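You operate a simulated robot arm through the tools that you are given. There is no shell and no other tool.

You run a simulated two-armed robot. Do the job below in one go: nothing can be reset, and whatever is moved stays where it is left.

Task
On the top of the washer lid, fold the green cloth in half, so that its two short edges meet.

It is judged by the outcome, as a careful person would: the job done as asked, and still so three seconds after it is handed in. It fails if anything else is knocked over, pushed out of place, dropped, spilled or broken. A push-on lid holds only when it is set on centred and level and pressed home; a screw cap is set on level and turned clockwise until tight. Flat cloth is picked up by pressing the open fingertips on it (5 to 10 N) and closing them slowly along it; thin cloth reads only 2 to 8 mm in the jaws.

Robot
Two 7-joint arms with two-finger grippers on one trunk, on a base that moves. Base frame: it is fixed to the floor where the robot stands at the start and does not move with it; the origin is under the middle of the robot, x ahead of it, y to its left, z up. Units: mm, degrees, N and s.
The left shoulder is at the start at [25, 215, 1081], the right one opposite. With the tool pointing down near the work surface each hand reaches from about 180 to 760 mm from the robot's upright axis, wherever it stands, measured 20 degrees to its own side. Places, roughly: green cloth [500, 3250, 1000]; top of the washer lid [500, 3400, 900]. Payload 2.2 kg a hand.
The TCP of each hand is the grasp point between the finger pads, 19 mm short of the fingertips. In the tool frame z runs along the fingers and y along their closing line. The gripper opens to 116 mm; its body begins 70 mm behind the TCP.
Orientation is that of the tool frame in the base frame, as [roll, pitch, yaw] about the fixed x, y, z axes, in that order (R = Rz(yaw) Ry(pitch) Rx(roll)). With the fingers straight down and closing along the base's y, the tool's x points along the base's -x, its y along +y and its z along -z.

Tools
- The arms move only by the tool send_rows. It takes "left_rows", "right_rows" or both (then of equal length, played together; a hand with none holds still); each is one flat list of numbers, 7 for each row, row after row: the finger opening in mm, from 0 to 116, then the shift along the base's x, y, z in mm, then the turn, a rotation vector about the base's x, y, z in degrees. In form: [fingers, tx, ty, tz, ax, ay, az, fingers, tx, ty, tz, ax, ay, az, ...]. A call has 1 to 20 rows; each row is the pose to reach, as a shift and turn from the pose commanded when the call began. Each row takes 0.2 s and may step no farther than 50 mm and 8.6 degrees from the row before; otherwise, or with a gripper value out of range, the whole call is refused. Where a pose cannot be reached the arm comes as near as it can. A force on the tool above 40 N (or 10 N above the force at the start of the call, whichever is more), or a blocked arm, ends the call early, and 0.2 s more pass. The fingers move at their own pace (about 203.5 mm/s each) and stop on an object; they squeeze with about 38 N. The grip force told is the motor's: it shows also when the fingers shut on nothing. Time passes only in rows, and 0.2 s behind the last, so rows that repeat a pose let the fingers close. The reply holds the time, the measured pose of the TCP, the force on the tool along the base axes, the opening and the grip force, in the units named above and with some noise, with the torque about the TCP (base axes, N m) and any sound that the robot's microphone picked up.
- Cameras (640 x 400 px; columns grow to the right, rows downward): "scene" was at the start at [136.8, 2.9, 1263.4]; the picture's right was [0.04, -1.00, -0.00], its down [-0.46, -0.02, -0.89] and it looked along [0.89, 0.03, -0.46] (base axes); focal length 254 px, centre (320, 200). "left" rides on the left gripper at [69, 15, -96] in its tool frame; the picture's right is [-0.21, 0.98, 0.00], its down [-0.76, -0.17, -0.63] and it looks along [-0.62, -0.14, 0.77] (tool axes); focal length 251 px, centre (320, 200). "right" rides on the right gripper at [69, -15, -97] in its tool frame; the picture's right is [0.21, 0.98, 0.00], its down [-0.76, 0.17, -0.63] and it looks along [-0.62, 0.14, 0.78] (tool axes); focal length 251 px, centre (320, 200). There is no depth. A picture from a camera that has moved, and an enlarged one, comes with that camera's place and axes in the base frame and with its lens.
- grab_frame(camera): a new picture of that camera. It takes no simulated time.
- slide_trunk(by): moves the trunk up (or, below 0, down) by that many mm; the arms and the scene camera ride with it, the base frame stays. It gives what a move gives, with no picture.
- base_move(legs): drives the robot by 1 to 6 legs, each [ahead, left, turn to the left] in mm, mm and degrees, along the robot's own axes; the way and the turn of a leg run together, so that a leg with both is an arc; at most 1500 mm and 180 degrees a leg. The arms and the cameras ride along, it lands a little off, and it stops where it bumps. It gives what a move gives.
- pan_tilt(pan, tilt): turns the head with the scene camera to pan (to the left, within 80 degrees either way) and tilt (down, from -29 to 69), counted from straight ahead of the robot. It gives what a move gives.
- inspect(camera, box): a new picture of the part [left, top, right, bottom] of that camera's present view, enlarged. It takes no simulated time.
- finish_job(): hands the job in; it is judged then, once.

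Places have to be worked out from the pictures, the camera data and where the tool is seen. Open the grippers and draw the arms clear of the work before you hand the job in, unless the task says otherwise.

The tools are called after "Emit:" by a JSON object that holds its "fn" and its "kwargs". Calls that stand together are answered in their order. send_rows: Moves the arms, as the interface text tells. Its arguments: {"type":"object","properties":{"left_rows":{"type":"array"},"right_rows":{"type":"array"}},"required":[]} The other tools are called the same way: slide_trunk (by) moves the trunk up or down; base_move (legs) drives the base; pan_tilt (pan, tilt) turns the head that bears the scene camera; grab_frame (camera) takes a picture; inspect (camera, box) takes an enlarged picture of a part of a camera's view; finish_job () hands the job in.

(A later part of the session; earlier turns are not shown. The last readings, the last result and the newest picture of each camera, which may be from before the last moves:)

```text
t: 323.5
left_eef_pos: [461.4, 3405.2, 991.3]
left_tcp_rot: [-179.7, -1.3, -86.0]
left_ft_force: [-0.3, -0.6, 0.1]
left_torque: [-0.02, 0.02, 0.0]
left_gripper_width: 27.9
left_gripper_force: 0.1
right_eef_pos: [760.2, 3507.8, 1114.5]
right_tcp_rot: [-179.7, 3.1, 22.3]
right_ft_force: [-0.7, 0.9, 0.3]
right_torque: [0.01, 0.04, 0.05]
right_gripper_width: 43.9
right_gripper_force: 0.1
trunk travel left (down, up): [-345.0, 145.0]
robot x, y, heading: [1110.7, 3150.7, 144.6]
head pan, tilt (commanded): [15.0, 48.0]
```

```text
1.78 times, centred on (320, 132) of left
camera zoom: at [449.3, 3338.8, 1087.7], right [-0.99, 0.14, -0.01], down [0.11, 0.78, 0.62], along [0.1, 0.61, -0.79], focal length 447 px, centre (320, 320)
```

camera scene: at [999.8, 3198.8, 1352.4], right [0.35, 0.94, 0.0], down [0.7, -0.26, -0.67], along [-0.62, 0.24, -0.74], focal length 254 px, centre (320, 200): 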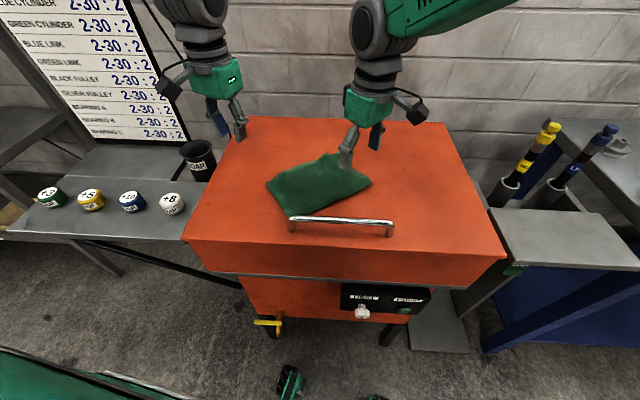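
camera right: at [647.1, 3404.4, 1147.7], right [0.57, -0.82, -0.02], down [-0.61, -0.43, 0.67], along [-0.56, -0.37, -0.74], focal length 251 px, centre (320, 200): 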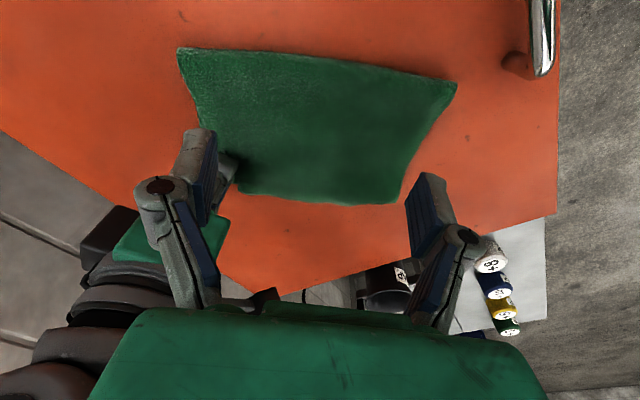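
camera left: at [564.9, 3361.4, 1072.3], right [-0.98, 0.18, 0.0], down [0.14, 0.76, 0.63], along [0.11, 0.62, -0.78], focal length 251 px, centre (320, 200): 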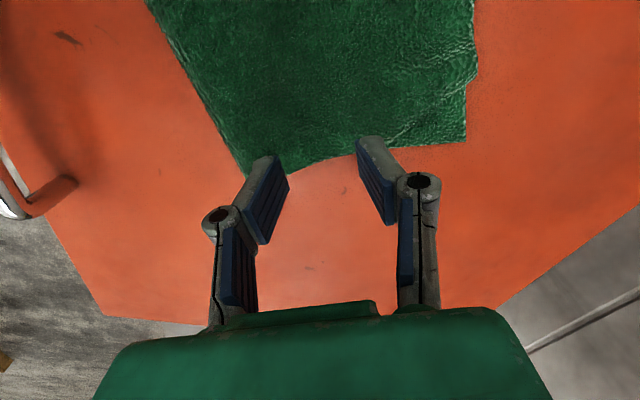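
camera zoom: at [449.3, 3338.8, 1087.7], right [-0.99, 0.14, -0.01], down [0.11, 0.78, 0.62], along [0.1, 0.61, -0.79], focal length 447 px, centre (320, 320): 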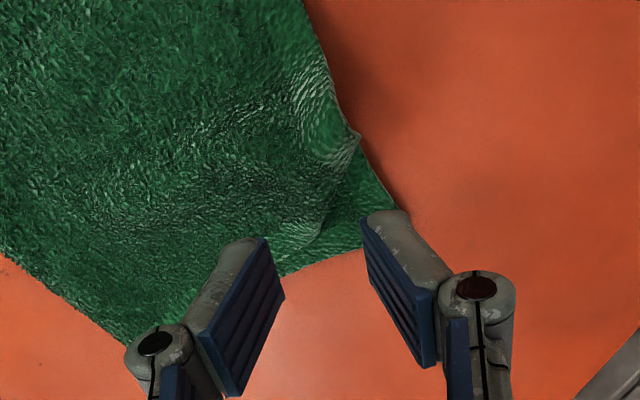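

The corner is still a small dog-ear (tip tucked under, legs ~28 mm). Lifting it free should let the elastic cloth spring straight. I turn the left hand to close across the diagonal and position it over it.

Emit:
{"fn": "send_rows", "kwargs": {"left_rows": [30, 0, 0, 0, 0, 0, -8, 30, 0, 0, 0, 0, 0, -16, 30, -2, -1, 0, 0, 0, -24, 30, -4, -2, 0, 0, 0, -32, 30, -6, -3, -10, 0.3, 1.3, -32, 30, -6, -3, -25, 0.3, 1.3, -32, 30, -6, -3, -25, 0.3, 1.3, -32]}}

Emit:
{"fn": "inspect", "kwargs": {"camera": "left", "box": [140, 20, 500, 245]}}

```text
t: 325.1
left_eef_pos: [453.9, 3402.5, 965.2]
left_tcp_rot: [178.9, -1.2, -117.9]
left_ft_force: [0.5, 0.6, 0.9]
left_torque: [0.0, 0.04, -0.01]
left_gripper_width: 30.0
left_gripper_force: 0.2
right_eef_pos: [759.0, 3508.2, 1114.7]
right_tcp_rot: [-179.8, 3.1, 22.2]
right_ft_force: [-0.2, 1.3, 0.4]
right_torque: [0.02, 0.01, 0.0]
right_gripper_width: 43.8
right_gripper_force: 0.0
trunk travel left (down, up): [-345.0, 145.0]
robot x, y, heading: [1105.4, 3147.3, 144.4]
head pan, tilt (commanded): [15.0, 48.0]
```

```text
1.78 times, centred on (320, 132) of left
camera zoom: at [410.6, 3351.0, 1062.6], right [-0.76, 0.65, 0.01], down [0.52, 0.6, 0.61], along [0.39, 0.47, -0.79], focal length 447 px, centre (320, 320)
```

zoom: 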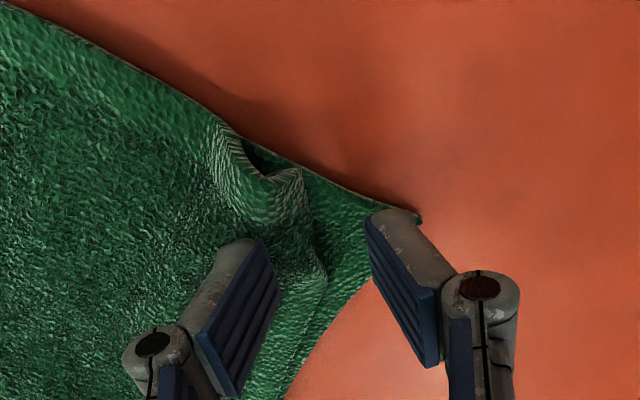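

Close-up shows it's not tucked: the top edge has an upstanding loop just before BL, so BL is ~37 mm short along the hem direction. I'll pin the cloth at the front/fold corner with the right hand (well away from the left) and then drag BL toward BR to flatten the loop.

Emit:
{"fn": "send_rows", "kwargs": {"right_rows": [50, -15, -22, 0, 0, 0, 0, 56, -32, -48, 0, 0, 0, 0, 60, -50, -76, 0, 0, 0, 0, 60, -70, -105, 0, 0, 0, 0, 60, -92, -135, -5, 0, 0, 0, 60, -115, -162, -15, 0, 0, 0, 60, -137, -185, -35, 0, 0, 0, 60, -155, -202, -65, 0, 0, 0, 60, -155, -202, -100, 0, 0, 0, 60, -155, -202, -135, 0, 0, 0, 60, -155, -202, -160, 0, 0, 0, 60, -155, -202, -168, 0, 0, 0]}}

Emit:
{"fn": "grab_frame", "kwargs": {"camera": "right"}}

Emit:
{"fn": "inspect", "kwargs": {"camera": "scene", "box": [250, 110, 400, 235]}}

```text
t: 327.7
left_eef_pos: [452.7, 3400.9, 965.3]
left_tcp_rot: [179.0, -1.1, -117.9]
left_ft_force: [0.1, 0.7, -1.3]
left_torque: [0.0, -0.01, 0.02]
left_gripper_width: 30.0
left_gripper_force: 0.0
right_eef_pos: [601.1, 3301.3, 945.8]
right_tcp_rot: [-179.7, 2.9, 22.1]
right_ft_force: [0.0, 0.5, 0.0]
right_torque: [0.03, -0.03, 0.0]
right_gripper_width: 59.9
right_gripper_force: 0.0
trunk travel left (down, up): [-345.0, 145.0]
robot x, y, heading: [1107.6, 3149.9, 144.4]
head pan, tilt (commanded): [15.0, 48.0]
```

```text
taken
camera right: at [664.3, 3341.8, 1038.8], right [0.57, -0.82, -0.02], down [-0.61, -0.43, 0.67], along [-0.56, -0.37, -0.74], focal length 251 px, centre (320, 200)
```

right: 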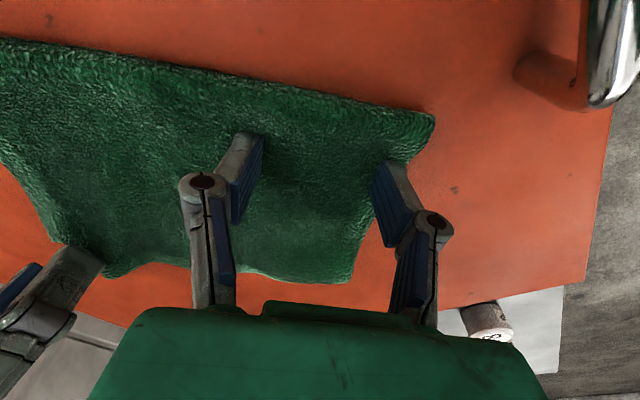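

```text
3.20 times, centred on (325, 172) of scene
camera zoom: at [997.0, 3200.7, 1352.1], right [0.35, 0.94, 0.0], down [0.7, -0.26, -0.67], along [-0.62, 0.23, -0.75], focal length 812 px, centre (304, 288)
```

zoom: 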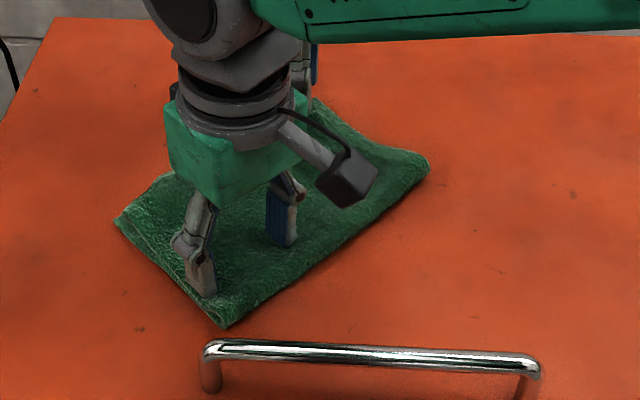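

The right hand is well placed on the front part, clear of the left. Pressing it down.

Emit:
{"fn": "send_rows", "kwargs": {"right_rows": [60, 0, 0, -2, 0, 0, 0, 60, 0, 0, -4, 0, 0, 0, 60, 0, 0, -5, 0, 0, 0, 60, 0, 0, -5, 0, 0, 0]}}

Emit:
{"fn": "send_rows", "kwargs": {"left_rows": [15, -4, -4, 0, 0, 0, 0, 0, -8, -8, 0, 0, 0, 0, 0, -10, -10, -5, 0, 0, 0, 0, -10, -10, -12, 0, 0, 0, 0, -10, -10, -12, 0, 0, 0]}}

Emit:
{"fn": "inspect", "kwargs": {"camera": "left", "box": [140, 20, 500, 245]}}

```text
t: 328.7
left_eef_pos: [452.5, 3401.8, 965.0]
left_tcp_rot: [178.9, -1.2, -118.0]
left_ft_force: [0.4, -0.2, -0.1]
left_torque: [0.0, -0.03, 0.01]
left_gripper_width: 29.9
left_gripper_force: 0.0
right_eef_pos: [602.0, 3303.1, 942.5]
right_tcp_rot: [-179.7, 3.1, 22.2]
right_ft_force: [0.7, 1.2, 5.7]
right_torque: [-0.01, -0.05, 0.03]
right_gripper_width: 60.0
right_gripper_force: 0.0
trunk travel left (down, up): [-345.0, 145.0]
robot x, y, heading: [1107.2, 3146.4, 144.2]
head pan, tilt (commanded): [15.0, 48.0]
```

```text
t: 329.9
left_eef_pos: [443.1, 3392.3, 952.5]
left_tcp_rot: [179.0, -1.2, -117.9]
left_ft_force: [0.8, 0.1, -0.4]
left_torque: [-0.01, -0.02, -0.01]
left_gripper_width: 0.0
left_gripper_force: 27.9
right_eef_pos: [603.8, 3304.5, 941.3]
right_tcp_rot: [-179.7, 3.1, 22.3]
right_ft_force: [-0.4, -0.2, 5.7]
right_torque: [-0.06, -0.01, -0.03]
right_gripper_width: 60.5
right_gripper_force: 0.1
trunk travel left (down, up): [-345.0, 145.0]
robot x, y, heading: [1109.2, 3149.8, 144.3]
head pan, tilt (commanded): [15.0, 48.0]
```

```text
1.78 times, centred on (320, 132) of left
camera zoom: at [399.7, 3340.7, 1050.0], right [-0.76, 0.65, 0.01], down [0.52, 0.6, 0.61], along [0.39, 0.47, -0.79], focal length 447 px, centre (320, 320)
```

zoom: 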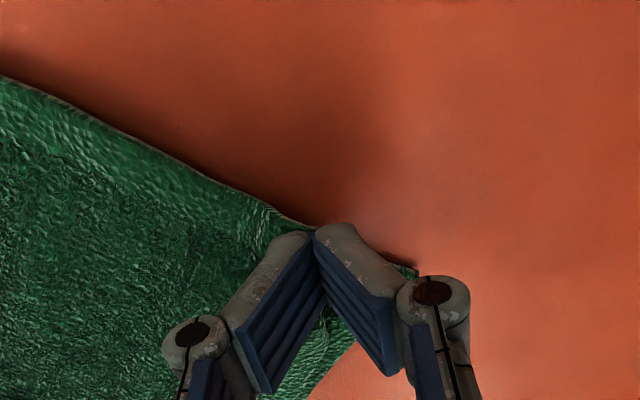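

I place the closed fingertips on the small flap between the loop and the BL corner, and lower to light contact.

Emit:
{"fn": "send_rows", "kwargs": {"left_rows": [0, 4, -5, 6, 0, 0, 0, 0, 9, -11, 6, 0, 0, 0, 0, 9, -11, 0, 0, 0, 0, 0, 9, -11, -5, 0, 0, 0, 0, 9, -11, -5, 0, 0, 0], "right_rows": [60, 0, 0, -1, 0, 0, 0, 60, 0, 0, -2, 0, 0, 0, 60, 0, 0, -2.5, 0, 0, 0, 60, 0, 0, -2.5, 0, 0, 0, 60, 0, 0, -2.5, 0, 0, 0]}}

Emit:
{"fn": "send_rows", "kwargs": {"left_rows": [0, 0, 0, -1.5, 0, 0, 0, 0, 0, 0, -3, 0, 0, 0, 0, 0, 0, -3, 0, 0, 0]}}

Emit:
{"fn": "inspect", "kwargs": {"camera": "left", "box": [140, 20, 500, 245]}}

```text
t: 331.1
left_eef_pos: [452.0, 3380.8, 947.1]
left_tcp_rot: [178.8, -1.2, -117.9]
left_ft_force: [-0.1, -0.3, 1.9]
left_torque: [0.01, -0.03, 0.01]
left_gripper_width: 0.0
left_gripper_force: 28.4
right_eef_pos: [604.5, 3303.9, 940.4]
right_tcp_rot: [-179.7, 3.1, 22.2]
right_ft_force: [0.3, 0.0, 8.6]
right_torque: [0.03, -0.01, 0.04]
right_gripper_width: 61.2
right_gripper_force: 0.1
trunk travel left (down, up): [-345.0, 145.0]
robot x, y, heading: [1107.5, 3151.8, 144.2]
head pan, tilt (commanded): [15.0, 48.0]
```

```text
t: 331.9
left_eef_pos: [452.2, 3380.5, 943.8]
left_tcp_rot: [178.9, -1.2, -117.8]
left_ft_force: [0.1, 0.8, 2.2]
left_torque: [0.03, 0.04, -0.02]
left_gripper_width: 0.0
left_gripper_force: 28.6
right_eef_pos: [601.4, 3303.7, 939.4]
right_tcp_rot: [-179.7, 3.0, 22.2]
right_ft_force: [-0.2, 0.3, 9.6]
right_torque: [0.0, -0.04, 0.0]
right_gripper_width: 60.7
right_gripper_force: 0.0
trunk travel left (down, up): [-345.0, 145.0]
robot x, y, heading: [1109.2, 3144.8, 144.4]
head pan, tilt (commanded): [15.0, 48.0]
```

```text
1.78 times, centred on (320, 132) of left
camera zoom: at [409.0, 3329.2, 1041.7], right [-0.76, 0.65, 0.01], down [0.52, 0.6, 0.61], along [0.39, 0.47, -0.79], focal length 447 px, centre (320, 320)
```

zoom: 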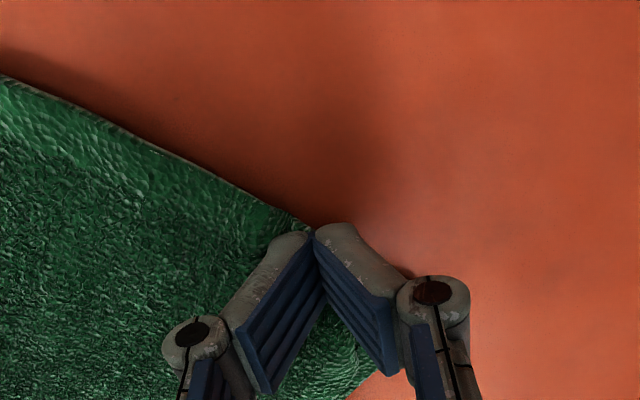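

Light contact, loop pressed down. I press slightly more and drag toward BR by ~38 mm along the hem.

Emit:
{"fn": "send_rows", "kwargs": {"left_rows": [0, 0, 0, -1, 0, 0, 0, 0, -2, 4.3, -1, 0, 0, 0, 0, -4, 8.6, -1, 0, 0, 0, 0, -6, 13, -1, 0, 0, 0, 0, -8, 17.3, -1, 0, 0, 0, 0, -10, 21.6, -1, 0, 0, 0, 0, -12, 26, -1, 0, 0, 0, 0, -14, 30.3, -1, 0, 0, 0, 0, -15.6, 34.6, -1, 0, 0, 0, 0, -15.6, 34.6, 0, 0, 0, 0, 0, -15.6, 34.6, 10, 0, 0, 0, 0, -15.6, 34.6, 30, 0, 0, 0]}}

Emit:
{"fn": "inspect", "kwargs": {"camera": "left", "box": [140, 20, 500, 245]}}

```text
t: 334.5
left_eef_pos: [436.0, 3416.3, 974.7]
left_tcp_rot: [179.0, -1.2, -117.9]
left_ft_force: [0.3, -0.8, 1.1]
left_torque: [0.01, 0.01, 0.0]
left_gripper_width: 0.0
left_gripper_force: 28.7
right_eef_pos: [602.1, 3303.7, 939.4]
right_tcp_rot: [-179.7, 2.9, 22.3]
right_ft_force: [1.1, -0.8, 9.0]
right_torque: [0.02, -0.01, 0.01]
right_gripper_width: 61.1
right_gripper_force: 0.0
trunk travel left (down, up): [-345.0, 145.0]
robot x, y, heading: [1107.5, 3147.7, 144.4]
head pan, tilt (commanded): [15.0, 48.0]
```

```text
1.78 times, centred on (320, 132) of left
camera zoom: at [392.3, 3364.9, 1072.4], right [-0.76, 0.65, 0.01], down [0.52, 0.6, 0.61], along [0.39, 0.47, -0.79], focal length 447 px, centre (320, 320)
```

zoom: 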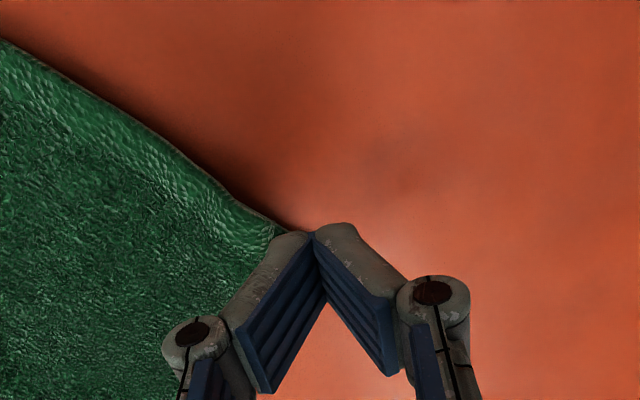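

I move the left hand up and back to see the corner.

Emit:
{"fn": "send_rows", "kwargs": {"left_rows": [0, -8, -15, 20, 0, 0, 0, 0, -15, -35, 45, 0, 0, 0, 0, -20, -55, 70, 0, 0, 0]}}

Emit:
{"fn": "inspect", "kwargs": {"camera": "left", "box": [140, 0, 440, 220]}}

Emit:
{"fn": "inspect", "kwargs": {"camera": "scene", "box": [250, 110, 400, 235]}}

```text
t: 335.3
left_eef_pos: [416.1, 3359.0, 1046.2]
left_tcp_rot: [179.0, -1.2, -117.9]
left_ft_force: [-0.3, -0.9, -0.2]
left_torque: [0.03, -0.01, 0.02]
left_gripper_width: 0.0
left_gripper_force: 28.7
right_eef_pos: [602.9, 3303.6, 939.2]
right_tcp_rot: [-179.7, 3.0, 22.3]
right_ft_force: [-0.7, -0.6, 8.4]
right_torque: [0.05, -0.03, -0.01]
right_gripper_width: 60.4
right_gripper_force: 0.1
trunk travel left (down, up): [-345.0, 145.0]
robot x, y, heading: [1105.5, 3150.0, 144.4]
head pan, tilt (commanded): [15.0, 48.0]
```

```text
1.82 times, centred on (290, 110) of left
camera zoom: at [372.5, 3307.9, 1143.0], right [-0.76, 0.65, 0.01], down [0.52, 0.6, 0.61], along [0.39, 0.47, -0.79], focal length 457 px, centre (374, 364)
```

zoom: 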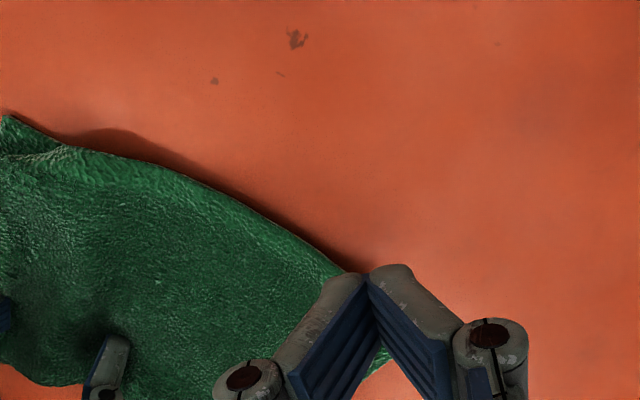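

```text
3.20 times, centred on (325, 172) of scene
camera zoom: at [998.4, 3199.5, 1352.3], right [0.35, 0.94, 0.0], down [0.7, -0.26, -0.67], along [-0.62, 0.24, -0.75], focal length 812 px, centre (304, 288)
```

zoom: 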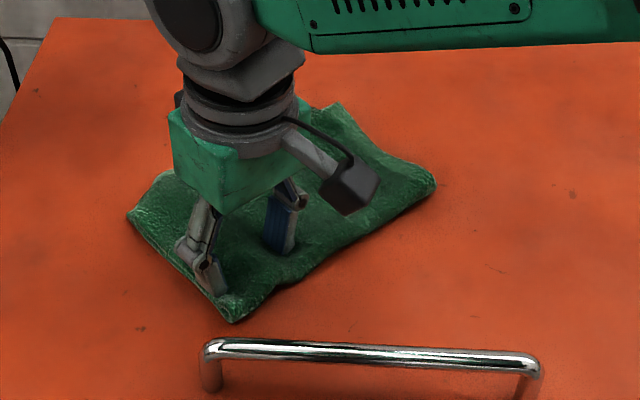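

The edge looks smooth now. I lift and retract both hands to get an unobstructed view.

Emit:
{"fn": "send_rows", "kwargs": {"right_rows": [60, 0, 0, 4, 0, 0, 0, 60, 0, 0, 20, 0, 0, 0, 60, 0, 0, 55, 0, 0, 0, 55, 15, 15, 90, 0, 0, 0, 50, 40, 40, 120, 0, 0, 0, 44, 70, 70, 140, 0, 0, 0, 44, 100, 105, 150, 0, 0, 0, 44, 130, 135, 150, 0, 0, 0], "left_rows": [0, -5, -20, 10, 0, 0, 0, 0, -5, -50, 20, 0, 0, 0, 0, 0, -85, 25, 0, 0, 0, 0, 5, -120, 25, 0, 0, 0, 0, 10, -155, 25, 0, 0, 0, 0, 20, -190, 25, 0, 0, 0, 0, 20, -190, 25, 0, 0, 0, 0, 20, -190, 25, 0, 0, 0]}}

Emit:
{"fn": "grab_frame", "kwargs": {"camera": "scene"}}

Emit:
{"fn": "inspect", "kwargs": {"camera": "scene", "box": [260, 125, 390, 225]}}

Emit:
{"fn": "grab_frame", "kwargs": {"camera": "left"}}

```text
t: 337.1
left_eef_pos: [438.7, 3170.7, 1071.7]
left_tcp_rot: [178.9, -1.3, -117.9]
left_ft_force: [-0.2, -0.5, -0.2]
left_torque: [0.02, 0.04, -0.02]
left_gripper_width: 0.0
left_gripper_force: 28.8
right_eef_pos: [733.9, 3439.2, 1088.7]
right_tcp_rot: [-179.8, 3.2, 22.2]
right_ft_force: [-0.3, 0.9, 0.6]
right_torque: [-0.02, 0.03, 0.0]
right_gripper_width: 44.0
right_gripper_force: 0.1
trunk travel left (down, up): [-345.0, 145.0]
robot x, y, heading: [1108.6, 3150.1, 144.6]
head pan, tilt (commanded): [15.0, 48.0]
```

```text
taken
camera scene: at [1000.8, 3203.0, 1352.3], right [0.35, 0.94, 0.0], down [0.7, -0.26, -0.67], along [-0.62, 0.23, -0.75], focal length 254 px, centre (320, 200)
```

scene: 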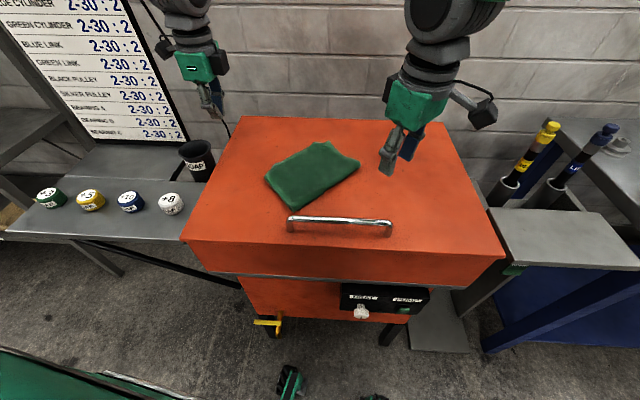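

```text
4.00 times, centred on (325, 175) of scene
camera zoom: at [1000.8, 3203.0, 1352.3], right [0.35, 0.94, 0.0], down [0.7, -0.26, -0.67], along [-0.62, 0.23, -0.75], focal length 1015 px, centre (300, 300)
```

zoom: 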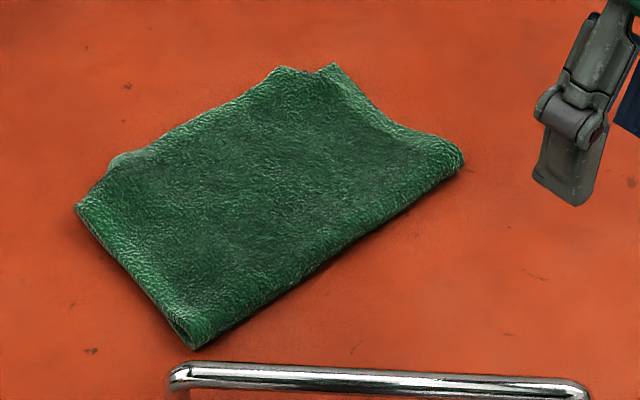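

```text
taken
camera left: at [395.7, 3120.2, 1169.7], right [-0.76, 0.65, 0.01], down [0.52, 0.6, 0.61], along [0.39, 0.47, -0.79], focal length 251 px, centre (320, 200)
```

left: 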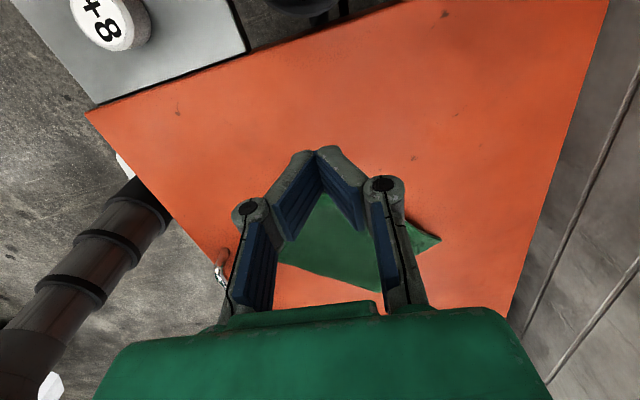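

Very close now: only the top back corner is ~33 mm short along the hem direction (slack remains as a small bump near the front of that edge). I'll reposition the base (turn 16° left, 80 mm forward) so the right hand can do the spreading stroke along the hem.

Emit:
{"fn": "base_move", "kwargs": {"legs": [[0, 0, 16], [80, 0, 0]]}}

Emit:
{"fn": "pan_tilt", "kwargs": {"pan": 3, "tilt": 50}}

Emit:
{"fn": "grab_frame", "kwargs": {"camera": "scene"}}

Emit:
{"fn": "inspect", "kwargs": {"camera": "scene", "box": [230, 100, 370, 220]}}

Emit:
{"fn": "grab_frame", "kwargs": {"camera": "right"}}

```text
t: 339.1
left_eef_pos: [382.9, 3017.2, 1072.1]
left_tcp_rot: [179.0, -1.4, -102.2]
left_ft_force: [-0.6, -0.2, -0.1]
left_torque: [-0.01, 0.0, -0.01]
left_gripper_width: 0.0
left_gripper_force: 28.8
right_eef_pos: [593.7, 3353.8, 1088.3]
right_tcp_rot: [-179.9, 3.1, 37.9]
right_ft_force: [-0.4, 1.1, 0.0]
right_torque: [-0.03, 0.0, -0.05]
right_gripper_width: 44.2
right_gripper_force: 0.0
trunk travel left (down, up): [-345.0, 145.0]
robot x, y, heading: [1036.6, 3176.9, 160.1]
head pan, tilt (commanded): [15.0, 48.0]
```

```text
t: 339.9
left_eef_pos: [383.5, 3015.7, 1071.8]
left_tcp_rot: [178.9, -1.3, -102.1]
left_ft_force: [0.0, 0.0, 0.9]
left_torque: [-0.01, -0.01, -0.03]
left_gripper_width: 0.2
left_gripper_force: 28.5
right_eef_pos: [594.4, 3352.4, 1089.3]
right_tcp_rot: [-179.8, 3.1, 38.0]
right_ft_force: [0.0, -0.1, -0.7]
right_torque: [0.0, -0.01, 0.0]
right_gripper_width: 43.8
right_gripper_force: 0.0
trunk travel left (down, up): [-345.0, 145.0]
robot x, y, heading: [1037.0, 3175.0, 160.4]
head pan, tilt (commanded): [3.0, 50.0]
```

```text
taken
camera scene: at [916.9, 3208.9, 1349.2], right [0.29, 0.96, 0.0], down [0.74, -0.22, -0.64], along [-0.61, 0.19, -0.77], focal length 254 px, centre (320, 200)
```

scene: 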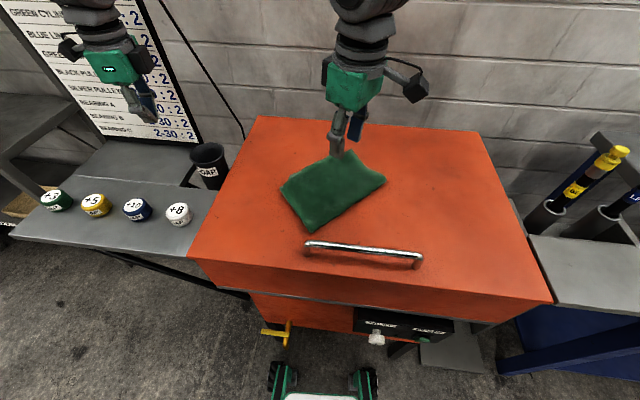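

```text
3.33 times, centred on (300, 160) of scene
camera zoom: at [916.9, 3208.9, 1349.2], right [0.29, 0.96, 0.0], down [0.74, -0.22, -0.64], along [-0.61, 0.19, -0.77], focal length 846 px, centre (387, 333)
```

zoom: 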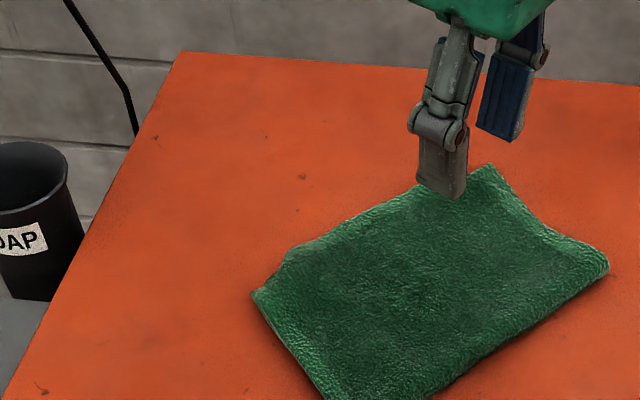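

```text
taken
camera right: at [642.8, 3408.5, 1182.4], right [0.77, -0.64, -0.02], down [-0.46, -0.58, 0.67], along [-0.44, -0.51, -0.74], focal length 251 px, centre (320, 200)
```

right: 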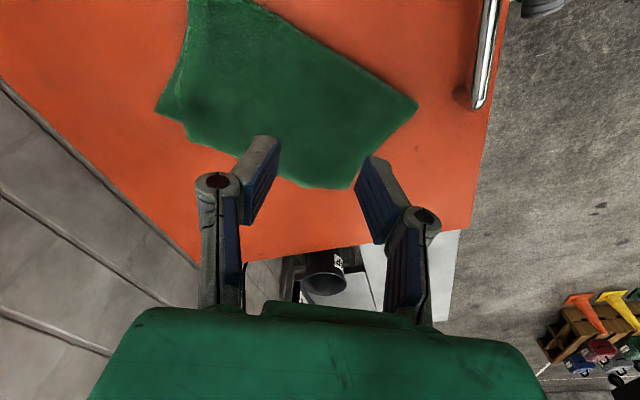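

Good position. I zoom with the right camera to see the open edge in detail.

Emit:
{"fn": "inspect", "kwargs": {"camera": "right", "box": [140, 0, 440, 220]}}

```text
1.82 times, centred on (290, 110) of right
camera zoom: at [642.8, 3408.5, 1182.4], right [0.77, -0.64, -0.02], down [-0.46, -0.58, 0.67], along [-0.44, -0.51, -0.74], focal length 457 px, centre (374, 364)
```

zoom: 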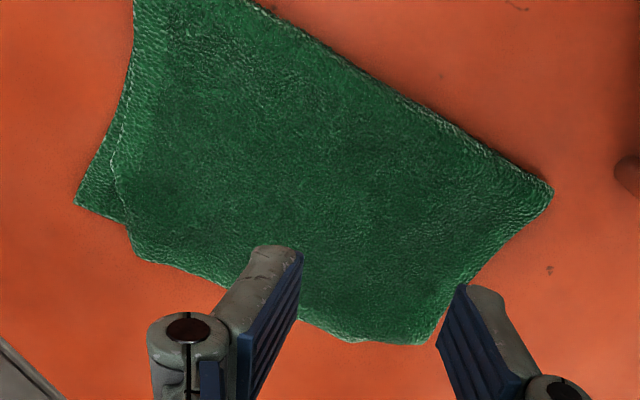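

BL is 36 mm short of BR along the hem, lying right on the hem line. I move the right hand over the open edge: fingers along the hem, 60 mm open, back finger just before BL.

Emit:
{"fn": "send_rows", "kwargs": {"right_rows": [48, -15, 0, 0, 0, 0, -2.5, 52, -32, 1, 0, 0, 0, -5, 56, -52, 2, -5, 0, 0, -7.5, 60, -74, 2, -15, 0, 0, -10, 60, -97, 3, -35, 0, 0, -12.5, 60, -118.7, 3.6, -60, 0, 0, -14.6, 60, -118.7, 3.6, -90, 0, 0, -14.6, 60, -118.7, 3.6, -115, 0, 0, -14.6, 60, -118.7, 3.6, -120, 0, 0, -14.6]}}

Emit:
{"fn": "inspect", "kwargs": {"camera": "right", "box": [140, 20, 500, 245]}}

```text
t: 341.9
left_eef_pos: [384.3, 3016.7, 1073.1]
left_tcp_rot: [178.8, -1.4, -102.1]
left_ft_force: [0.1, -0.2, 0.4]
left_torque: [-0.01, 0.01, -0.02]
left_gripper_width: 0.0
left_gripper_force: 28.7
right_eef_pos: [478.0, 3356.9, 969.2]
right_tcp_rot: [-179.8, 3.3, 23.3]
right_ft_force: [-0.2, 0.0, 0.1]
right_torque: [-0.01, 0.01, -0.04]
right_gripper_width: 59.8
right_gripper_force: 0.0
trunk travel left (down, up): [-345.0, 145.0]
robot x, y, heading: [1034.4, 3174.6, 160.2]
head pan, tilt (commanded): [3.0, 50.0]
```

```text
1.78 times, centred on (320, 132) of right
camera zoom: at [538.8, 3399.1, 1062.9], right [0.58, -0.81, -0.02], down [-0.59, -0.44, 0.67], along [-0.56, -0.38, -0.74], focal length 447 px, centre (320, 320)
```

zoom: 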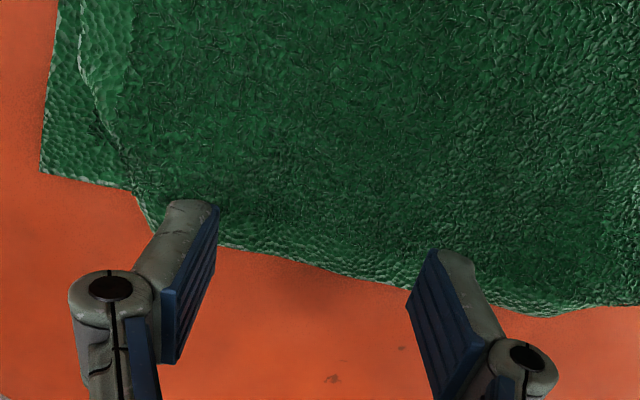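

Well placed. I lower, press to ~10 N, and open 60→98 mm shifting toward the back so only the back finger travels.

Emit:
{"fn": "send_rows", "kwargs": {"right_rows": [60, 0, 0, -12, 0, 0, 0, 60, 0, 0, -22, 0, 0, 0, 60, 0, 0, -27, 0, 0, 0, 60, 0, 0, -28, 0, 0, 0, 60, 0, 0, -28, 0, 0, 0]}}

Emit:
{"fn": "send_rows", "kwargs": {"right_rows": [60, 0, 0, -1.5, 0, 0, 0, 60, 0, 0, -3, 0, 0, 0, 60, 0, 0, -3, 0, 0, 0]}}

```text
t: 343.1
left_eef_pos: [384.9, 3016.1, 1073.3]
left_tcp_rot: [178.9, -1.3, -102.1]
left_ft_force: [1.0, -0.2, -0.3]
left_torque: [0.0, -0.05, -0.01]
left_gripper_width: 0.0
left_gripper_force: 28.4
right_eef_pos: [476.2, 3357.0, 941.7]
right_tcp_rot: [-179.7, 3.3, 23.3]
right_ft_force: [0.2, 0.2, 4.4]
right_torque: [0.0, -0.03, -0.02]
right_gripper_width: 60.3
right_gripper_force: 0.3
trunk travel left (down, up): [-345.0, 145.0]
robot x, y, heading: [1035.0, 3174.3, 160.0]
head pan, tilt (commanded): [3.0, 50.0]
```

```text
t: 343.9
left_eef_pos: [386.6, 3016.1, 1074.6]
left_tcp_rot: [178.9, -1.4, -102.2]
left_ft_force: [-0.2, 0.3, -0.3]
left_torque: [-0.01, 0.04, 0.01]
left_gripper_width: 0.2
left_gripper_force: 28.5
right_eef_pos: [478.6, 3358.0, 939.5]
right_tcp_rot: [-179.6, 3.3, 23.3]
right_ft_force: [-0.2, -0.5, 12.8]
right_torque: [0.06, -0.06, 0.03]
right_gripper_width: 60.4
right_gripper_force: 0.1
trunk travel left (down, up): [-345.0, 145.0]
robot x, y, heading: [1033.2, 3177.9, 160.0]
head pan, tilt (commanded): [3.0, 50.0]
```

12.8 N balanced on both fingertips. Now the spreading stroke toward BR.

Emit:
{"fn": "send_rows", "kwargs": {"right_rows": [63, -0.6, 1.4, -0.2, 0, 0, 0, 66, -1.2, 2.8, -0.5, 0, 0, 0, 69, -1.8, 4.1, -0.7, 0, 0, 0, 72, -2.4, 5.5, -1, 0, 0, 0, 75, -3, 6.9, -1.2, 0, 0, 0, 78, -3.6, 8.3, -1.5, 0, 0, 0, 81, -4.2, 9.6, -1.7, 0, 0, 0, 84, -4.8, 11, -2, 0, 0, 0, 87, -5.4, 12.4, -2.2, 0, 0, 0, 90, -6, 13.8, -2.5, 0, 0, 0, 93, -6.6, 15.1, -2.7, 0, 0, 0, 96, -7.2, 16.5, -3, 0, 0, 0, 99, -7.8, 17.9, -3.2, 0, 0, 0, 99, -7.8, 17.9, -3.2, 0, 0, 0]}}

Emit:
{"fn": "inspect", "kwargs": {"camera": "right", "box": [120, 20, 480, 245]}}

```text
t: 346.9
left_eef_pos: [385.3, 3015.4, 1074.2]
left_tcp_rot: [178.8, -1.5, -102.2]
left_ft_force: [-0.3, -0.1, -0.4]
left_torque: [0.02, 0.01, 0.02]
left_gripper_width: 0.2
left_gripper_force: 28.0
right_eef_pos: [470.6, 3374.0, 935.6]
right_tcp_rot: [-179.7, 3.3, 23.2]
right_ft_force: [0.4, 0.6, 10.5]
right_torque: [-0.01, 0.01, 0.01]
right_gripper_width: 97.4
right_gripper_force: 6.3
trunk travel left (down, up): [-345.0, 145.0]
robot x, y, heading: [1034.2, 3175.4, 160.3]
head pan, tilt (commanded): [3.0, 50.0]
```

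```text
1.78 times, centred on (300, 132) of right
camera zoom: at [532.0, 3416.0, 1029.1], right [0.58, -0.81, -0.02], down [-0.59, -0.44, 0.67], along [-0.56, -0.38, -0.74], focal length 447 px, centre (356, 320)
```

zoom: 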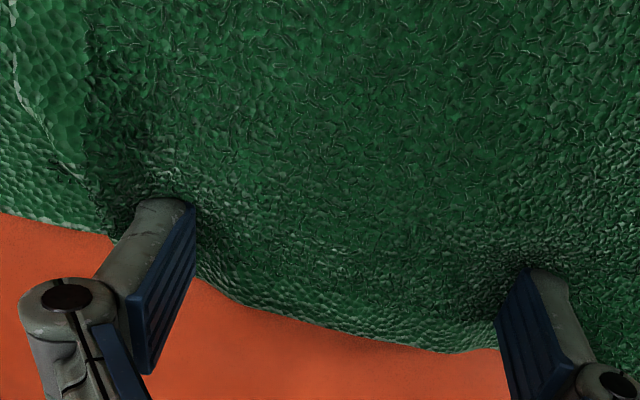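

Stroke done under ~10 N. Lifting straight up to look.

Emit:
{"fn": "send_rows", "kwargs": {"right_rows": [99, 0, 0, 8, 0, 0, 0, 99, 0, 0, 35, 0, 0, 0, 99, 0, 0, 70, 0, 0, 0, 90, 10, 2, 105, 0, 0, 0, 80, 30, 4, 135, 0, 0, 0, 70, 55, 6, 150, 0, 0, 0]}}

Emit:
{"fn": "inspect", "kwargs": {"camera": "right", "box": [120, 0, 440, 220]}}

Emit:
{"fn": "inspect", "kwargs": {"camera": "scene", "box": [250, 110, 410, 240]}}

```text
t: 348.3
left_eef_pos: [387.2, 3016.1, 1074.4]
left_tcp_rot: [178.9, -1.4, -102.1]
left_ft_force: [0.0, -0.6, 0.2]
left_torque: [-0.02, 0.02, -0.02]
left_gripper_width: 0.0
left_gripper_force: 29.0
right_eef_pos: [526.1, 3379.2, 1085.6]
right_tcp_rot: [-179.8, 3.3, 23.4]
right_ft_force: [-0.7, -0.2, -0.2]
right_torque: [-0.01, 0.05, 0.03]
right_gripper_width: 70.1
right_gripper_force: 0.1
trunk travel left (down, up): [-345.0, 145.0]
robot x, y, heading: [1037.4, 3174.2, 160.1]
head pan, tilt (commanded): [3.0, 50.0]
```

```text
1.82 times, centred on (280, 110) of right
camera zoom: at [588.0, 3420.9, 1179.7], right [0.58, -0.81, -0.02], down [-0.59, -0.44, 0.67], along [-0.56, -0.38, -0.74], focal length 457 px, centre (393, 364)
```

zoom: 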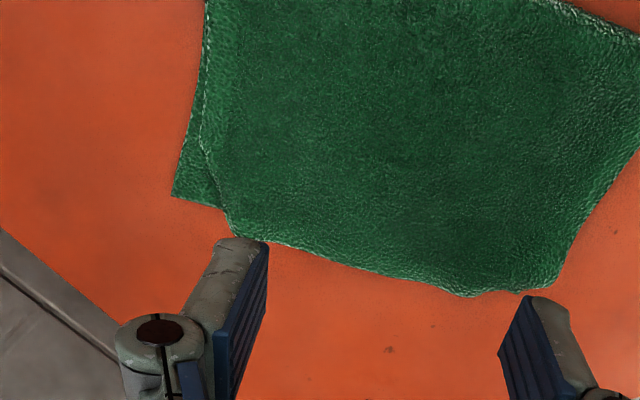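

```text
3.08 times, centred on (330, 175) of scene
camera zoom: at [920.7, 3211.2, 1349.6], right [0.29, 0.96, 0.0], down [0.74, -0.22, -0.64], along [-0.61, 0.19, -0.77], focal length 781 px, centre (289, 277)
```

zoom: 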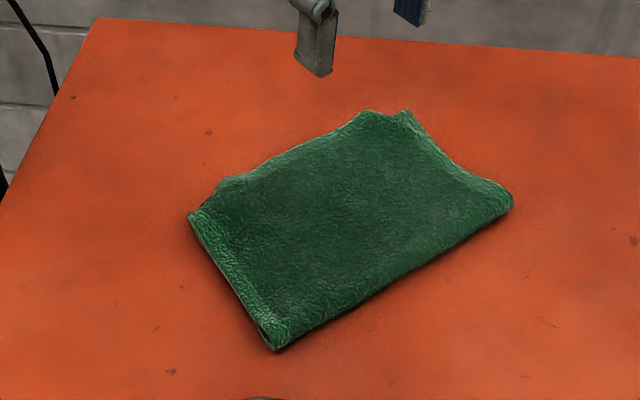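

Slightly better (32 mm); the cloth slid along with the stroke. I'll pin the front-left part firmly with the left hand (closed fingers) and then drag BL toward BR with the right hand. Bringing the left hand over first.

Emit:
{"fn": "send_rows", "kwargs": {"left_rows": [0, 15, 40, 0, 0, 0, 0, 0, 32, 82, 0, 0, 0, 0, 0, 50, 124, 0, 0, 0, 0, 0, 70, 166, 0, 0, 0, 0, 0, 90, 208, 0, 0, 0, 0, 0, 110, 248, -20, 0, 0, 0, 0, 127.5, 278, -50, 0, 0, 0, 0, 127.5, 278, -90, 0, 0, 0, 0, 127.5, 278, -115, 0, 0, 0, 0, 127.5, 278, -124, 0, 0, 0, 0, 127.5, 278, -124, 0, 0, 0]}}

Emit:
{"fn": "inspect", "kwargs": {"camera": "left", "box": [140, 20, 500, 245]}}

Emit:
{"fn": "inspect", "kwargs": {"camera": "scene", "box": [250, 110, 410, 240]}}

```text
t: 350.7
left_eef_pos: [514.4, 3295.0, 948.6]
left_tcp_rot: [178.9, -1.4, -102.3]
left_ft_force: [0.7, 0.4, -0.5]
left_torque: [-0.02, 0.03, 0.0]
left_gripper_width: 0.0
left_gripper_force: 28.1
right_eef_pos: [524.9, 3378.7, 1087.7]
right_tcp_rot: [-179.7, 3.5, 23.3]
right_ft_force: [-3.4, 4.4, 0.7]
right_torque: [-0.42, -0.21, -0.18]
right_gripper_width: 69.8
right_gripper_force: 0.1
trunk travel left (down, up): [-345.0, 145.0]
robot x, y, heading: [1031.5, 3176.8, 159.9]
head pan, tilt (commanded): [3.0, 50.0]
```

```text
1.78 times, centred on (320, 132) of left
camera zoom: at [487.7, 3234.1, 1045.4], right [-0.91, 0.42, 0.01], down [0.34, 0.72, 0.61], along [0.25, 0.56, -0.79], focal length 447 px, centre (320, 320)
```

zoom: 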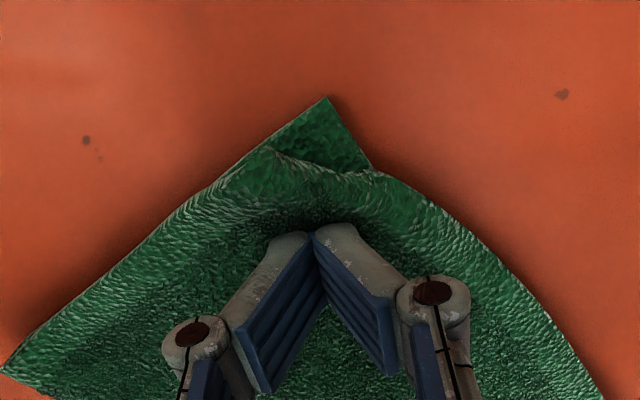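

```text
3.08 times, centred on (330, 175) of scene
camera zoom: at [919.8, 3213.7, 1349.4], right [0.29, 0.96, 0.0], down [0.74, -0.22, -0.64], along [-0.61, 0.18, -0.77], focal length 781 px, centre (289, 277)
```

zoom: 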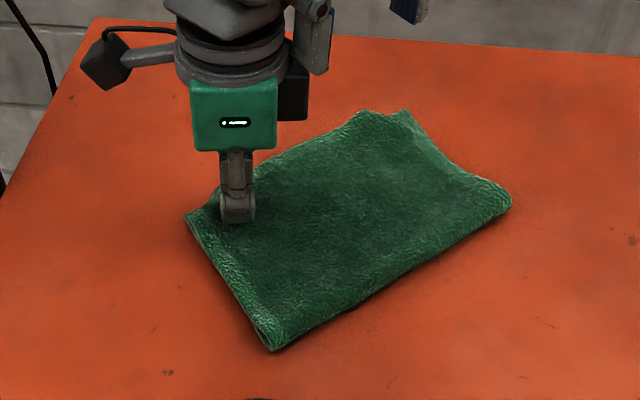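

At the front the top corner also lags ~20 mm, i.e. slack is spread as waves along this edge. A symmetric spreading stroke from the middle of the edge outward should push both corners out without sliding the cloth. I clear the left hand and place the right hand at mid-edge.

Emit:
{"fn": "send_rows", "kwargs": {"left_rows": [0, 0, 0, 20, 0, 0, 0, 0, -5, -15, 50, 0, 0, 0, 0, -15, -45, 85, 0, 0, 0, 0, -30, -85, 110, 0, 0, 0, 0, -50, -130, 125, 0, 0, 0, 0, -70, -175, 125, 0, 0, 0, 0, -90, -220, 125, 0, 0, 0], "right_rows": [60, 0, 0, 5, 0, 0, 0, 50, 0, 0, 5, 0, 0, 0, 40, 0, 0, 0, 0, 0, -1, 30, -10, -3, -5, 0, 0, -2, 26, -25, -6, -15, 0, 0, -3, 26, -40, -10, -30, 0, 0, -4, 26, -48, -13, -55, 0, 0, -5]}}

Emit:
{"fn": "send_rows", "kwargs": {"right_rows": [26, 0, 0, -25, 0, 0, 0, 26, 0, 0, -50, 0, 0, 0, 26, 0, 0, -70, 0, 0, 0, 26, 0, 0, -70, 0, 0, 0]}}

Emit:
{"fn": "inspect", "kwargs": {"camera": "right", "box": [100, 0, 500, 250]}}

```text
refused: row 5 steps farther than a row can; nothing moved
```

```text
t: 351.7
left_eef_pos: [514.1, 3294.9, 948.5]
left_tcp_rot: [178.7, -1.5, -102.1]
left_ft_force: [-0.3, -0.2, 1.0]
left_torque: [-0.01, -0.01, -0.03]
left_gripper_width: 0.1
left_gripper_force: 28.8
right_eef_pos: [524.4, 3381.2, 1015.6]
right_tcp_rot: [-179.8, 3.4, 23.3]
right_ft_force: [0.7, 0.2, -0.6]
right_torque: [-0.01, 0.03, 0.01]
right_gripper_width: 25.9
right_gripper_force: 0.1
trunk travel left (down, up): [-345.0, 145.0]
robot x, y, heading: [1034.1, 3178.3, 160.5]
head pan, tilt (commanded): [3.0, 50.0]
```

```text
1.60 times, centred on (300, 125) of right
camera zoom: at [587.2, 3423.4, 1108.4], right [0.58, -0.81, -0.02], down [-0.59, -0.44, 0.67], along [-0.55, -0.38, -0.74], focal length 402 px, centre (352, 320)
```

zoom: 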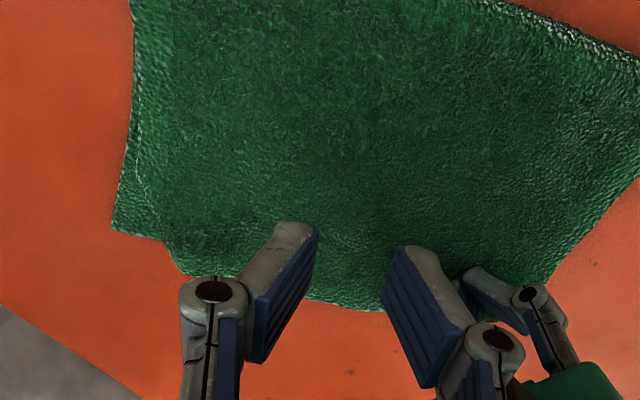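

One step was slightly too long; I resend with shorter steps.

Emit:
{"fn": "send_rows", "kwargs": {"left_rows": [0, 0, 0, 20, 0, 0, 0, 0, -5, -15, 50, 0, 0, 0, 0, -15, -40, 85, 0, 0, 0, 0, -28, -75, 110, 0, 0, 0, 0, -42, -115, 122, 0, 0, 0, 0, -58, -155, 125, 0, 0, 0, 0, -75, -198, 125, 0, 0, 0], "right_rows": [26, 0, 0, 0, 0, 0, 0, 26, 0, 0, 0, 0, 0, 0, 26, -10, -3, 0, 0, 0, -1, 26, -22, -6, -10, 0, 0, -2, 26, -35, -9, -25, 0, 0, -3, 26, -48, -14, -40, 0, 0, -5, 26, -48, -14, -55, 0, 0, -5]}}

Emit:
{"fn": "inspect", "kwargs": {"camera": "right", "box": [100, 0, 500, 250]}}

```text
t: 353.3
left_eef_pos: [437.1, 3093.6, 1073.3]
left_tcp_rot: [178.9, -1.3, -102.2]
left_ft_force: [1.0, -0.9, -0.8]
left_torque: [0.02, -0.02, 0.01]
left_gripper_width: 0.0
left_gripper_force: 29.0
right_eef_pos: [474.7, 3365.2, 961.8]
right_tcp_rot: [-179.6, 3.2, 18.3]
right_ft_force: [-0.7, -0.1, 0.2]
right_torque: [0.02, 0.01, 0.01]
right_gripper_width: 26.0
right_gripper_force: 0.2
trunk travel left (down, up): [-345.0, 145.0]
robot x, y, heading: [1034.7, 3176.0, 160.3]
head pan, tilt (commanded): [3.0, 50.0]
```

```text
1.60 times, centred on (300, 125) of right
camera zoom: at [540.1, 3400.7, 1054.3], right [0.51, -0.86, -0.02], down [-0.63, -0.39, 0.67], along [-0.59, -0.33, -0.74], focal length 402 px, centre (352, 320)
```

zoom: 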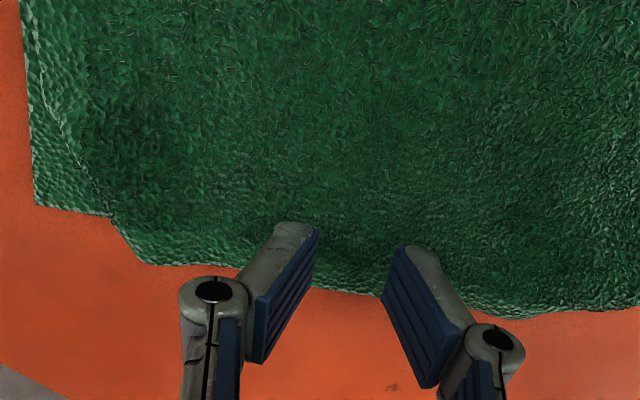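

In place at mid-edge. Lowering, pressing to ~12 N, then opening symmetrically to 112 mm.

Emit:
{"fn": "send_rows", "kwargs": {"right_rows": [26, 0, 0, -10, 0, 0, 0, 26, 0, 0, -17, 0, 0, 0, 26, 0, 0, -20, 0, 0, 0, 26, 0, 0, -21, 0, 0, 0, 26, 0, 0, -21, 0, 0, 0]}}

Emit:
{"fn": "send_rows", "kwargs": {"right_rows": [30, 0, 0, -0.3, 0, 0, 0, 35, 0, 0, -0.6, 0, 0, 0, 40, 0, 0, -0.9, 0, 0, 0, 45, 0, 0, -1.2, 0, 0, 0, 50, 0, 0, -1.6, 0, 0, 0, 55, 0, 0, -2, 0, 0, 0, 60, 0, 0, -2.4, 0, 0, 0, 66, 0, 0, -2.9, 0, 0, 0, 72, 0, 0, -3.4, 0, 0, 0, 78, 0, 0, -3.9, 0, 0, 0, 84, 0, 0, -4.5, 0, 0, 0, 90, 0, 0, -5.1, 0, 0, 0, 96, 0, 0, -5.8, 0, 0, 0, 102, 0, 0, -6.5, 0, 0, 0, 108, 0, 0, -7.2, 0, 0, 0, 112, 0, 0, -7.6, 0, 0, 0, 112, 0, 0, -7.6, 0, 0, 0]}}

Emit:
{"fn": "inspect", "kwargs": {"camera": "right", "box": [60, 0, 540, 300]}}

```text
t: 354.5
left_eef_pos: [437.7, 3095.3, 1076.3]
left_tcp_rot: [178.7, -1.4, -102.1]
left_ft_force: [0.9, 0.0, -0.3]
left_torque: [-0.03, 0.03, -0.05]
left_gripper_width: 0.0
left_gripper_force: 28.4
right_eef_pos: [475.7, 3365.4, 940.2]
right_tcp_rot: [-179.7, 3.3, 18.4]
right_ft_force: [-0.8, -0.1, 7.2]
right_torque: [0.02, 0.0, -0.02]
right_gripper_width: 23.9
right_gripper_force: 4.5
trunk travel left (down, up): [-345.0, 145.0]
robot x, y, heading: [1035.5, 3177.6, 160.1]
head pan, tilt (commanded): [3.0, 50.0]
```

```text
t: 358.1
left_eef_pos: [437.0, 3094.5, 1075.3]
left_tcp_rot: [178.8, -1.4, -102.1]
left_ft_force: [0.0, 0.0, -0.4]
left_torque: [-0.01, 0.02, -0.04]
left_gripper_width: 0.0
left_gripper_force: 29.1
right_eef_pos: [475.4, 3366.2, 932.6]
right_tcp_rot: [-179.8, 3.4, 18.3]
right_ft_force: [0.3, 0.0, 10.1]
right_torque: [0.01, 0.0, -0.02]
right_gripper_width: 111.5
right_gripper_force: 6.4
trunk travel left (down, up): [-345.0, 145.0]
robot x, y, heading: [1034.3, 3177.6, 160.1]
head pan, tilt (commanded): [3.0, 50.0]
```

```text
1.33 times, centred on (300, 150) of right
camera zoom: at [541.8, 3403.1, 1025.3], right [0.51, -0.86, -0.02], down [-0.63, -0.39, 0.67], along [-0.59, -0.33, -0.74], focal length 335 px, centre (347, 267)
```

zoom: 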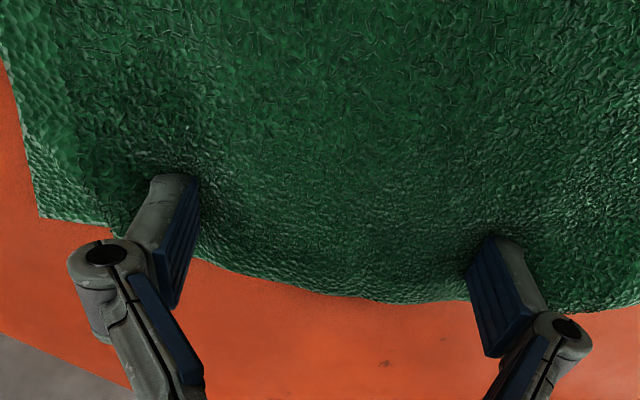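

Full stroke at ~10 N completed. Lifting straight up to check both corners.

Emit:
{"fn": "send_rows", "kwargs": {"right_rows": [112, 0, 0, 10, 0, 0, 0, 112, 0, 0, 40, 0, 0, 0, 112, 0, 0, 80, 0, 0, 0, 100, 15, 4, 115, 0, 0, 0, 85, 40, 10, 140, 0, 0, 0, 70, 75, 18, 150, 0, 0, 0, 60, 110, 30, 150, 0, 0, 0]}}

Emit:
{"fn": "inspect", "kwargs": {"camera": "right", "box": [120, 0, 480, 225]}}

Emit:
{"fn": "inspect", "kwargs": {"camera": "scene", "box": [260, 115, 390, 230]}}

```text
t: 359.7
left_eef_pos: [438.9, 3095.9, 1076.0]
left_tcp_rot: [178.8, -1.4, -102.1]
left_ft_force: [0.7, -0.2, -0.3]
left_torque: [0.01, 0.0, -0.01]
left_gripper_width: 0.4
left_gripper_force: 28.2
right_eef_pos: [588.8, 3398.8, 1082.4]
right_tcp_rot: [-179.8, 3.3, 18.3]
right_ft_force: [0.6, -0.1, 0.2]
right_torque: [-0.03, 0.06, -0.02]
right_gripper_width: 60.1
right_gripper_force: 0.1
trunk travel left (down, up): [-345.0, 145.0]
robot x, y, heading: [1033.2, 3176.3, 160.0]
head pan, tilt (commanded): [3.0, 50.0]
```

```text
1.78 times, centred on (300, 112) of right
camera zoom: at [653.8, 3433.9, 1175.0], right [0.51, -0.86, -0.02], down [-0.63, -0.39, 0.67], along [-0.59, -0.33, -0.74], focal length 447 px, centre (356, 356)
```

zoom: 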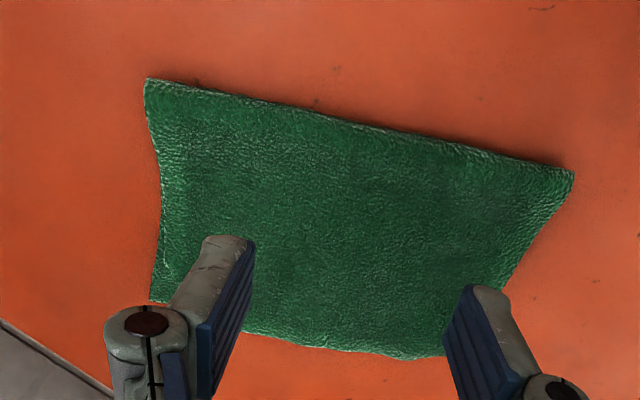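

```text
3.48 times, centred on (325, 172) of scene
camera zoom: at [921.8, 3212.5, 1349.6], right [0.29, 0.96, 0.0], down [0.74, -0.22, -0.64], along [-0.61, 0.18, -0.77], focal length 883 px, centre (303, 296)
```

zoom: 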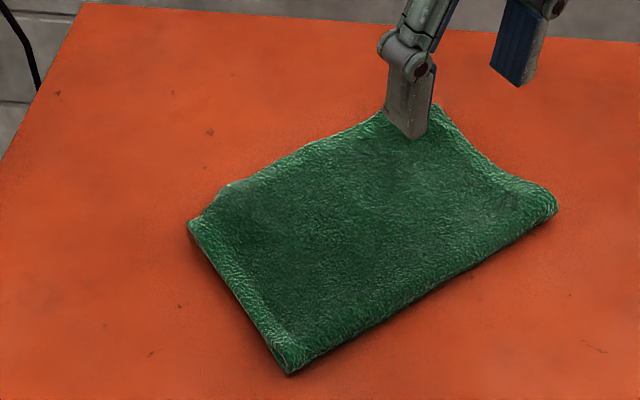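

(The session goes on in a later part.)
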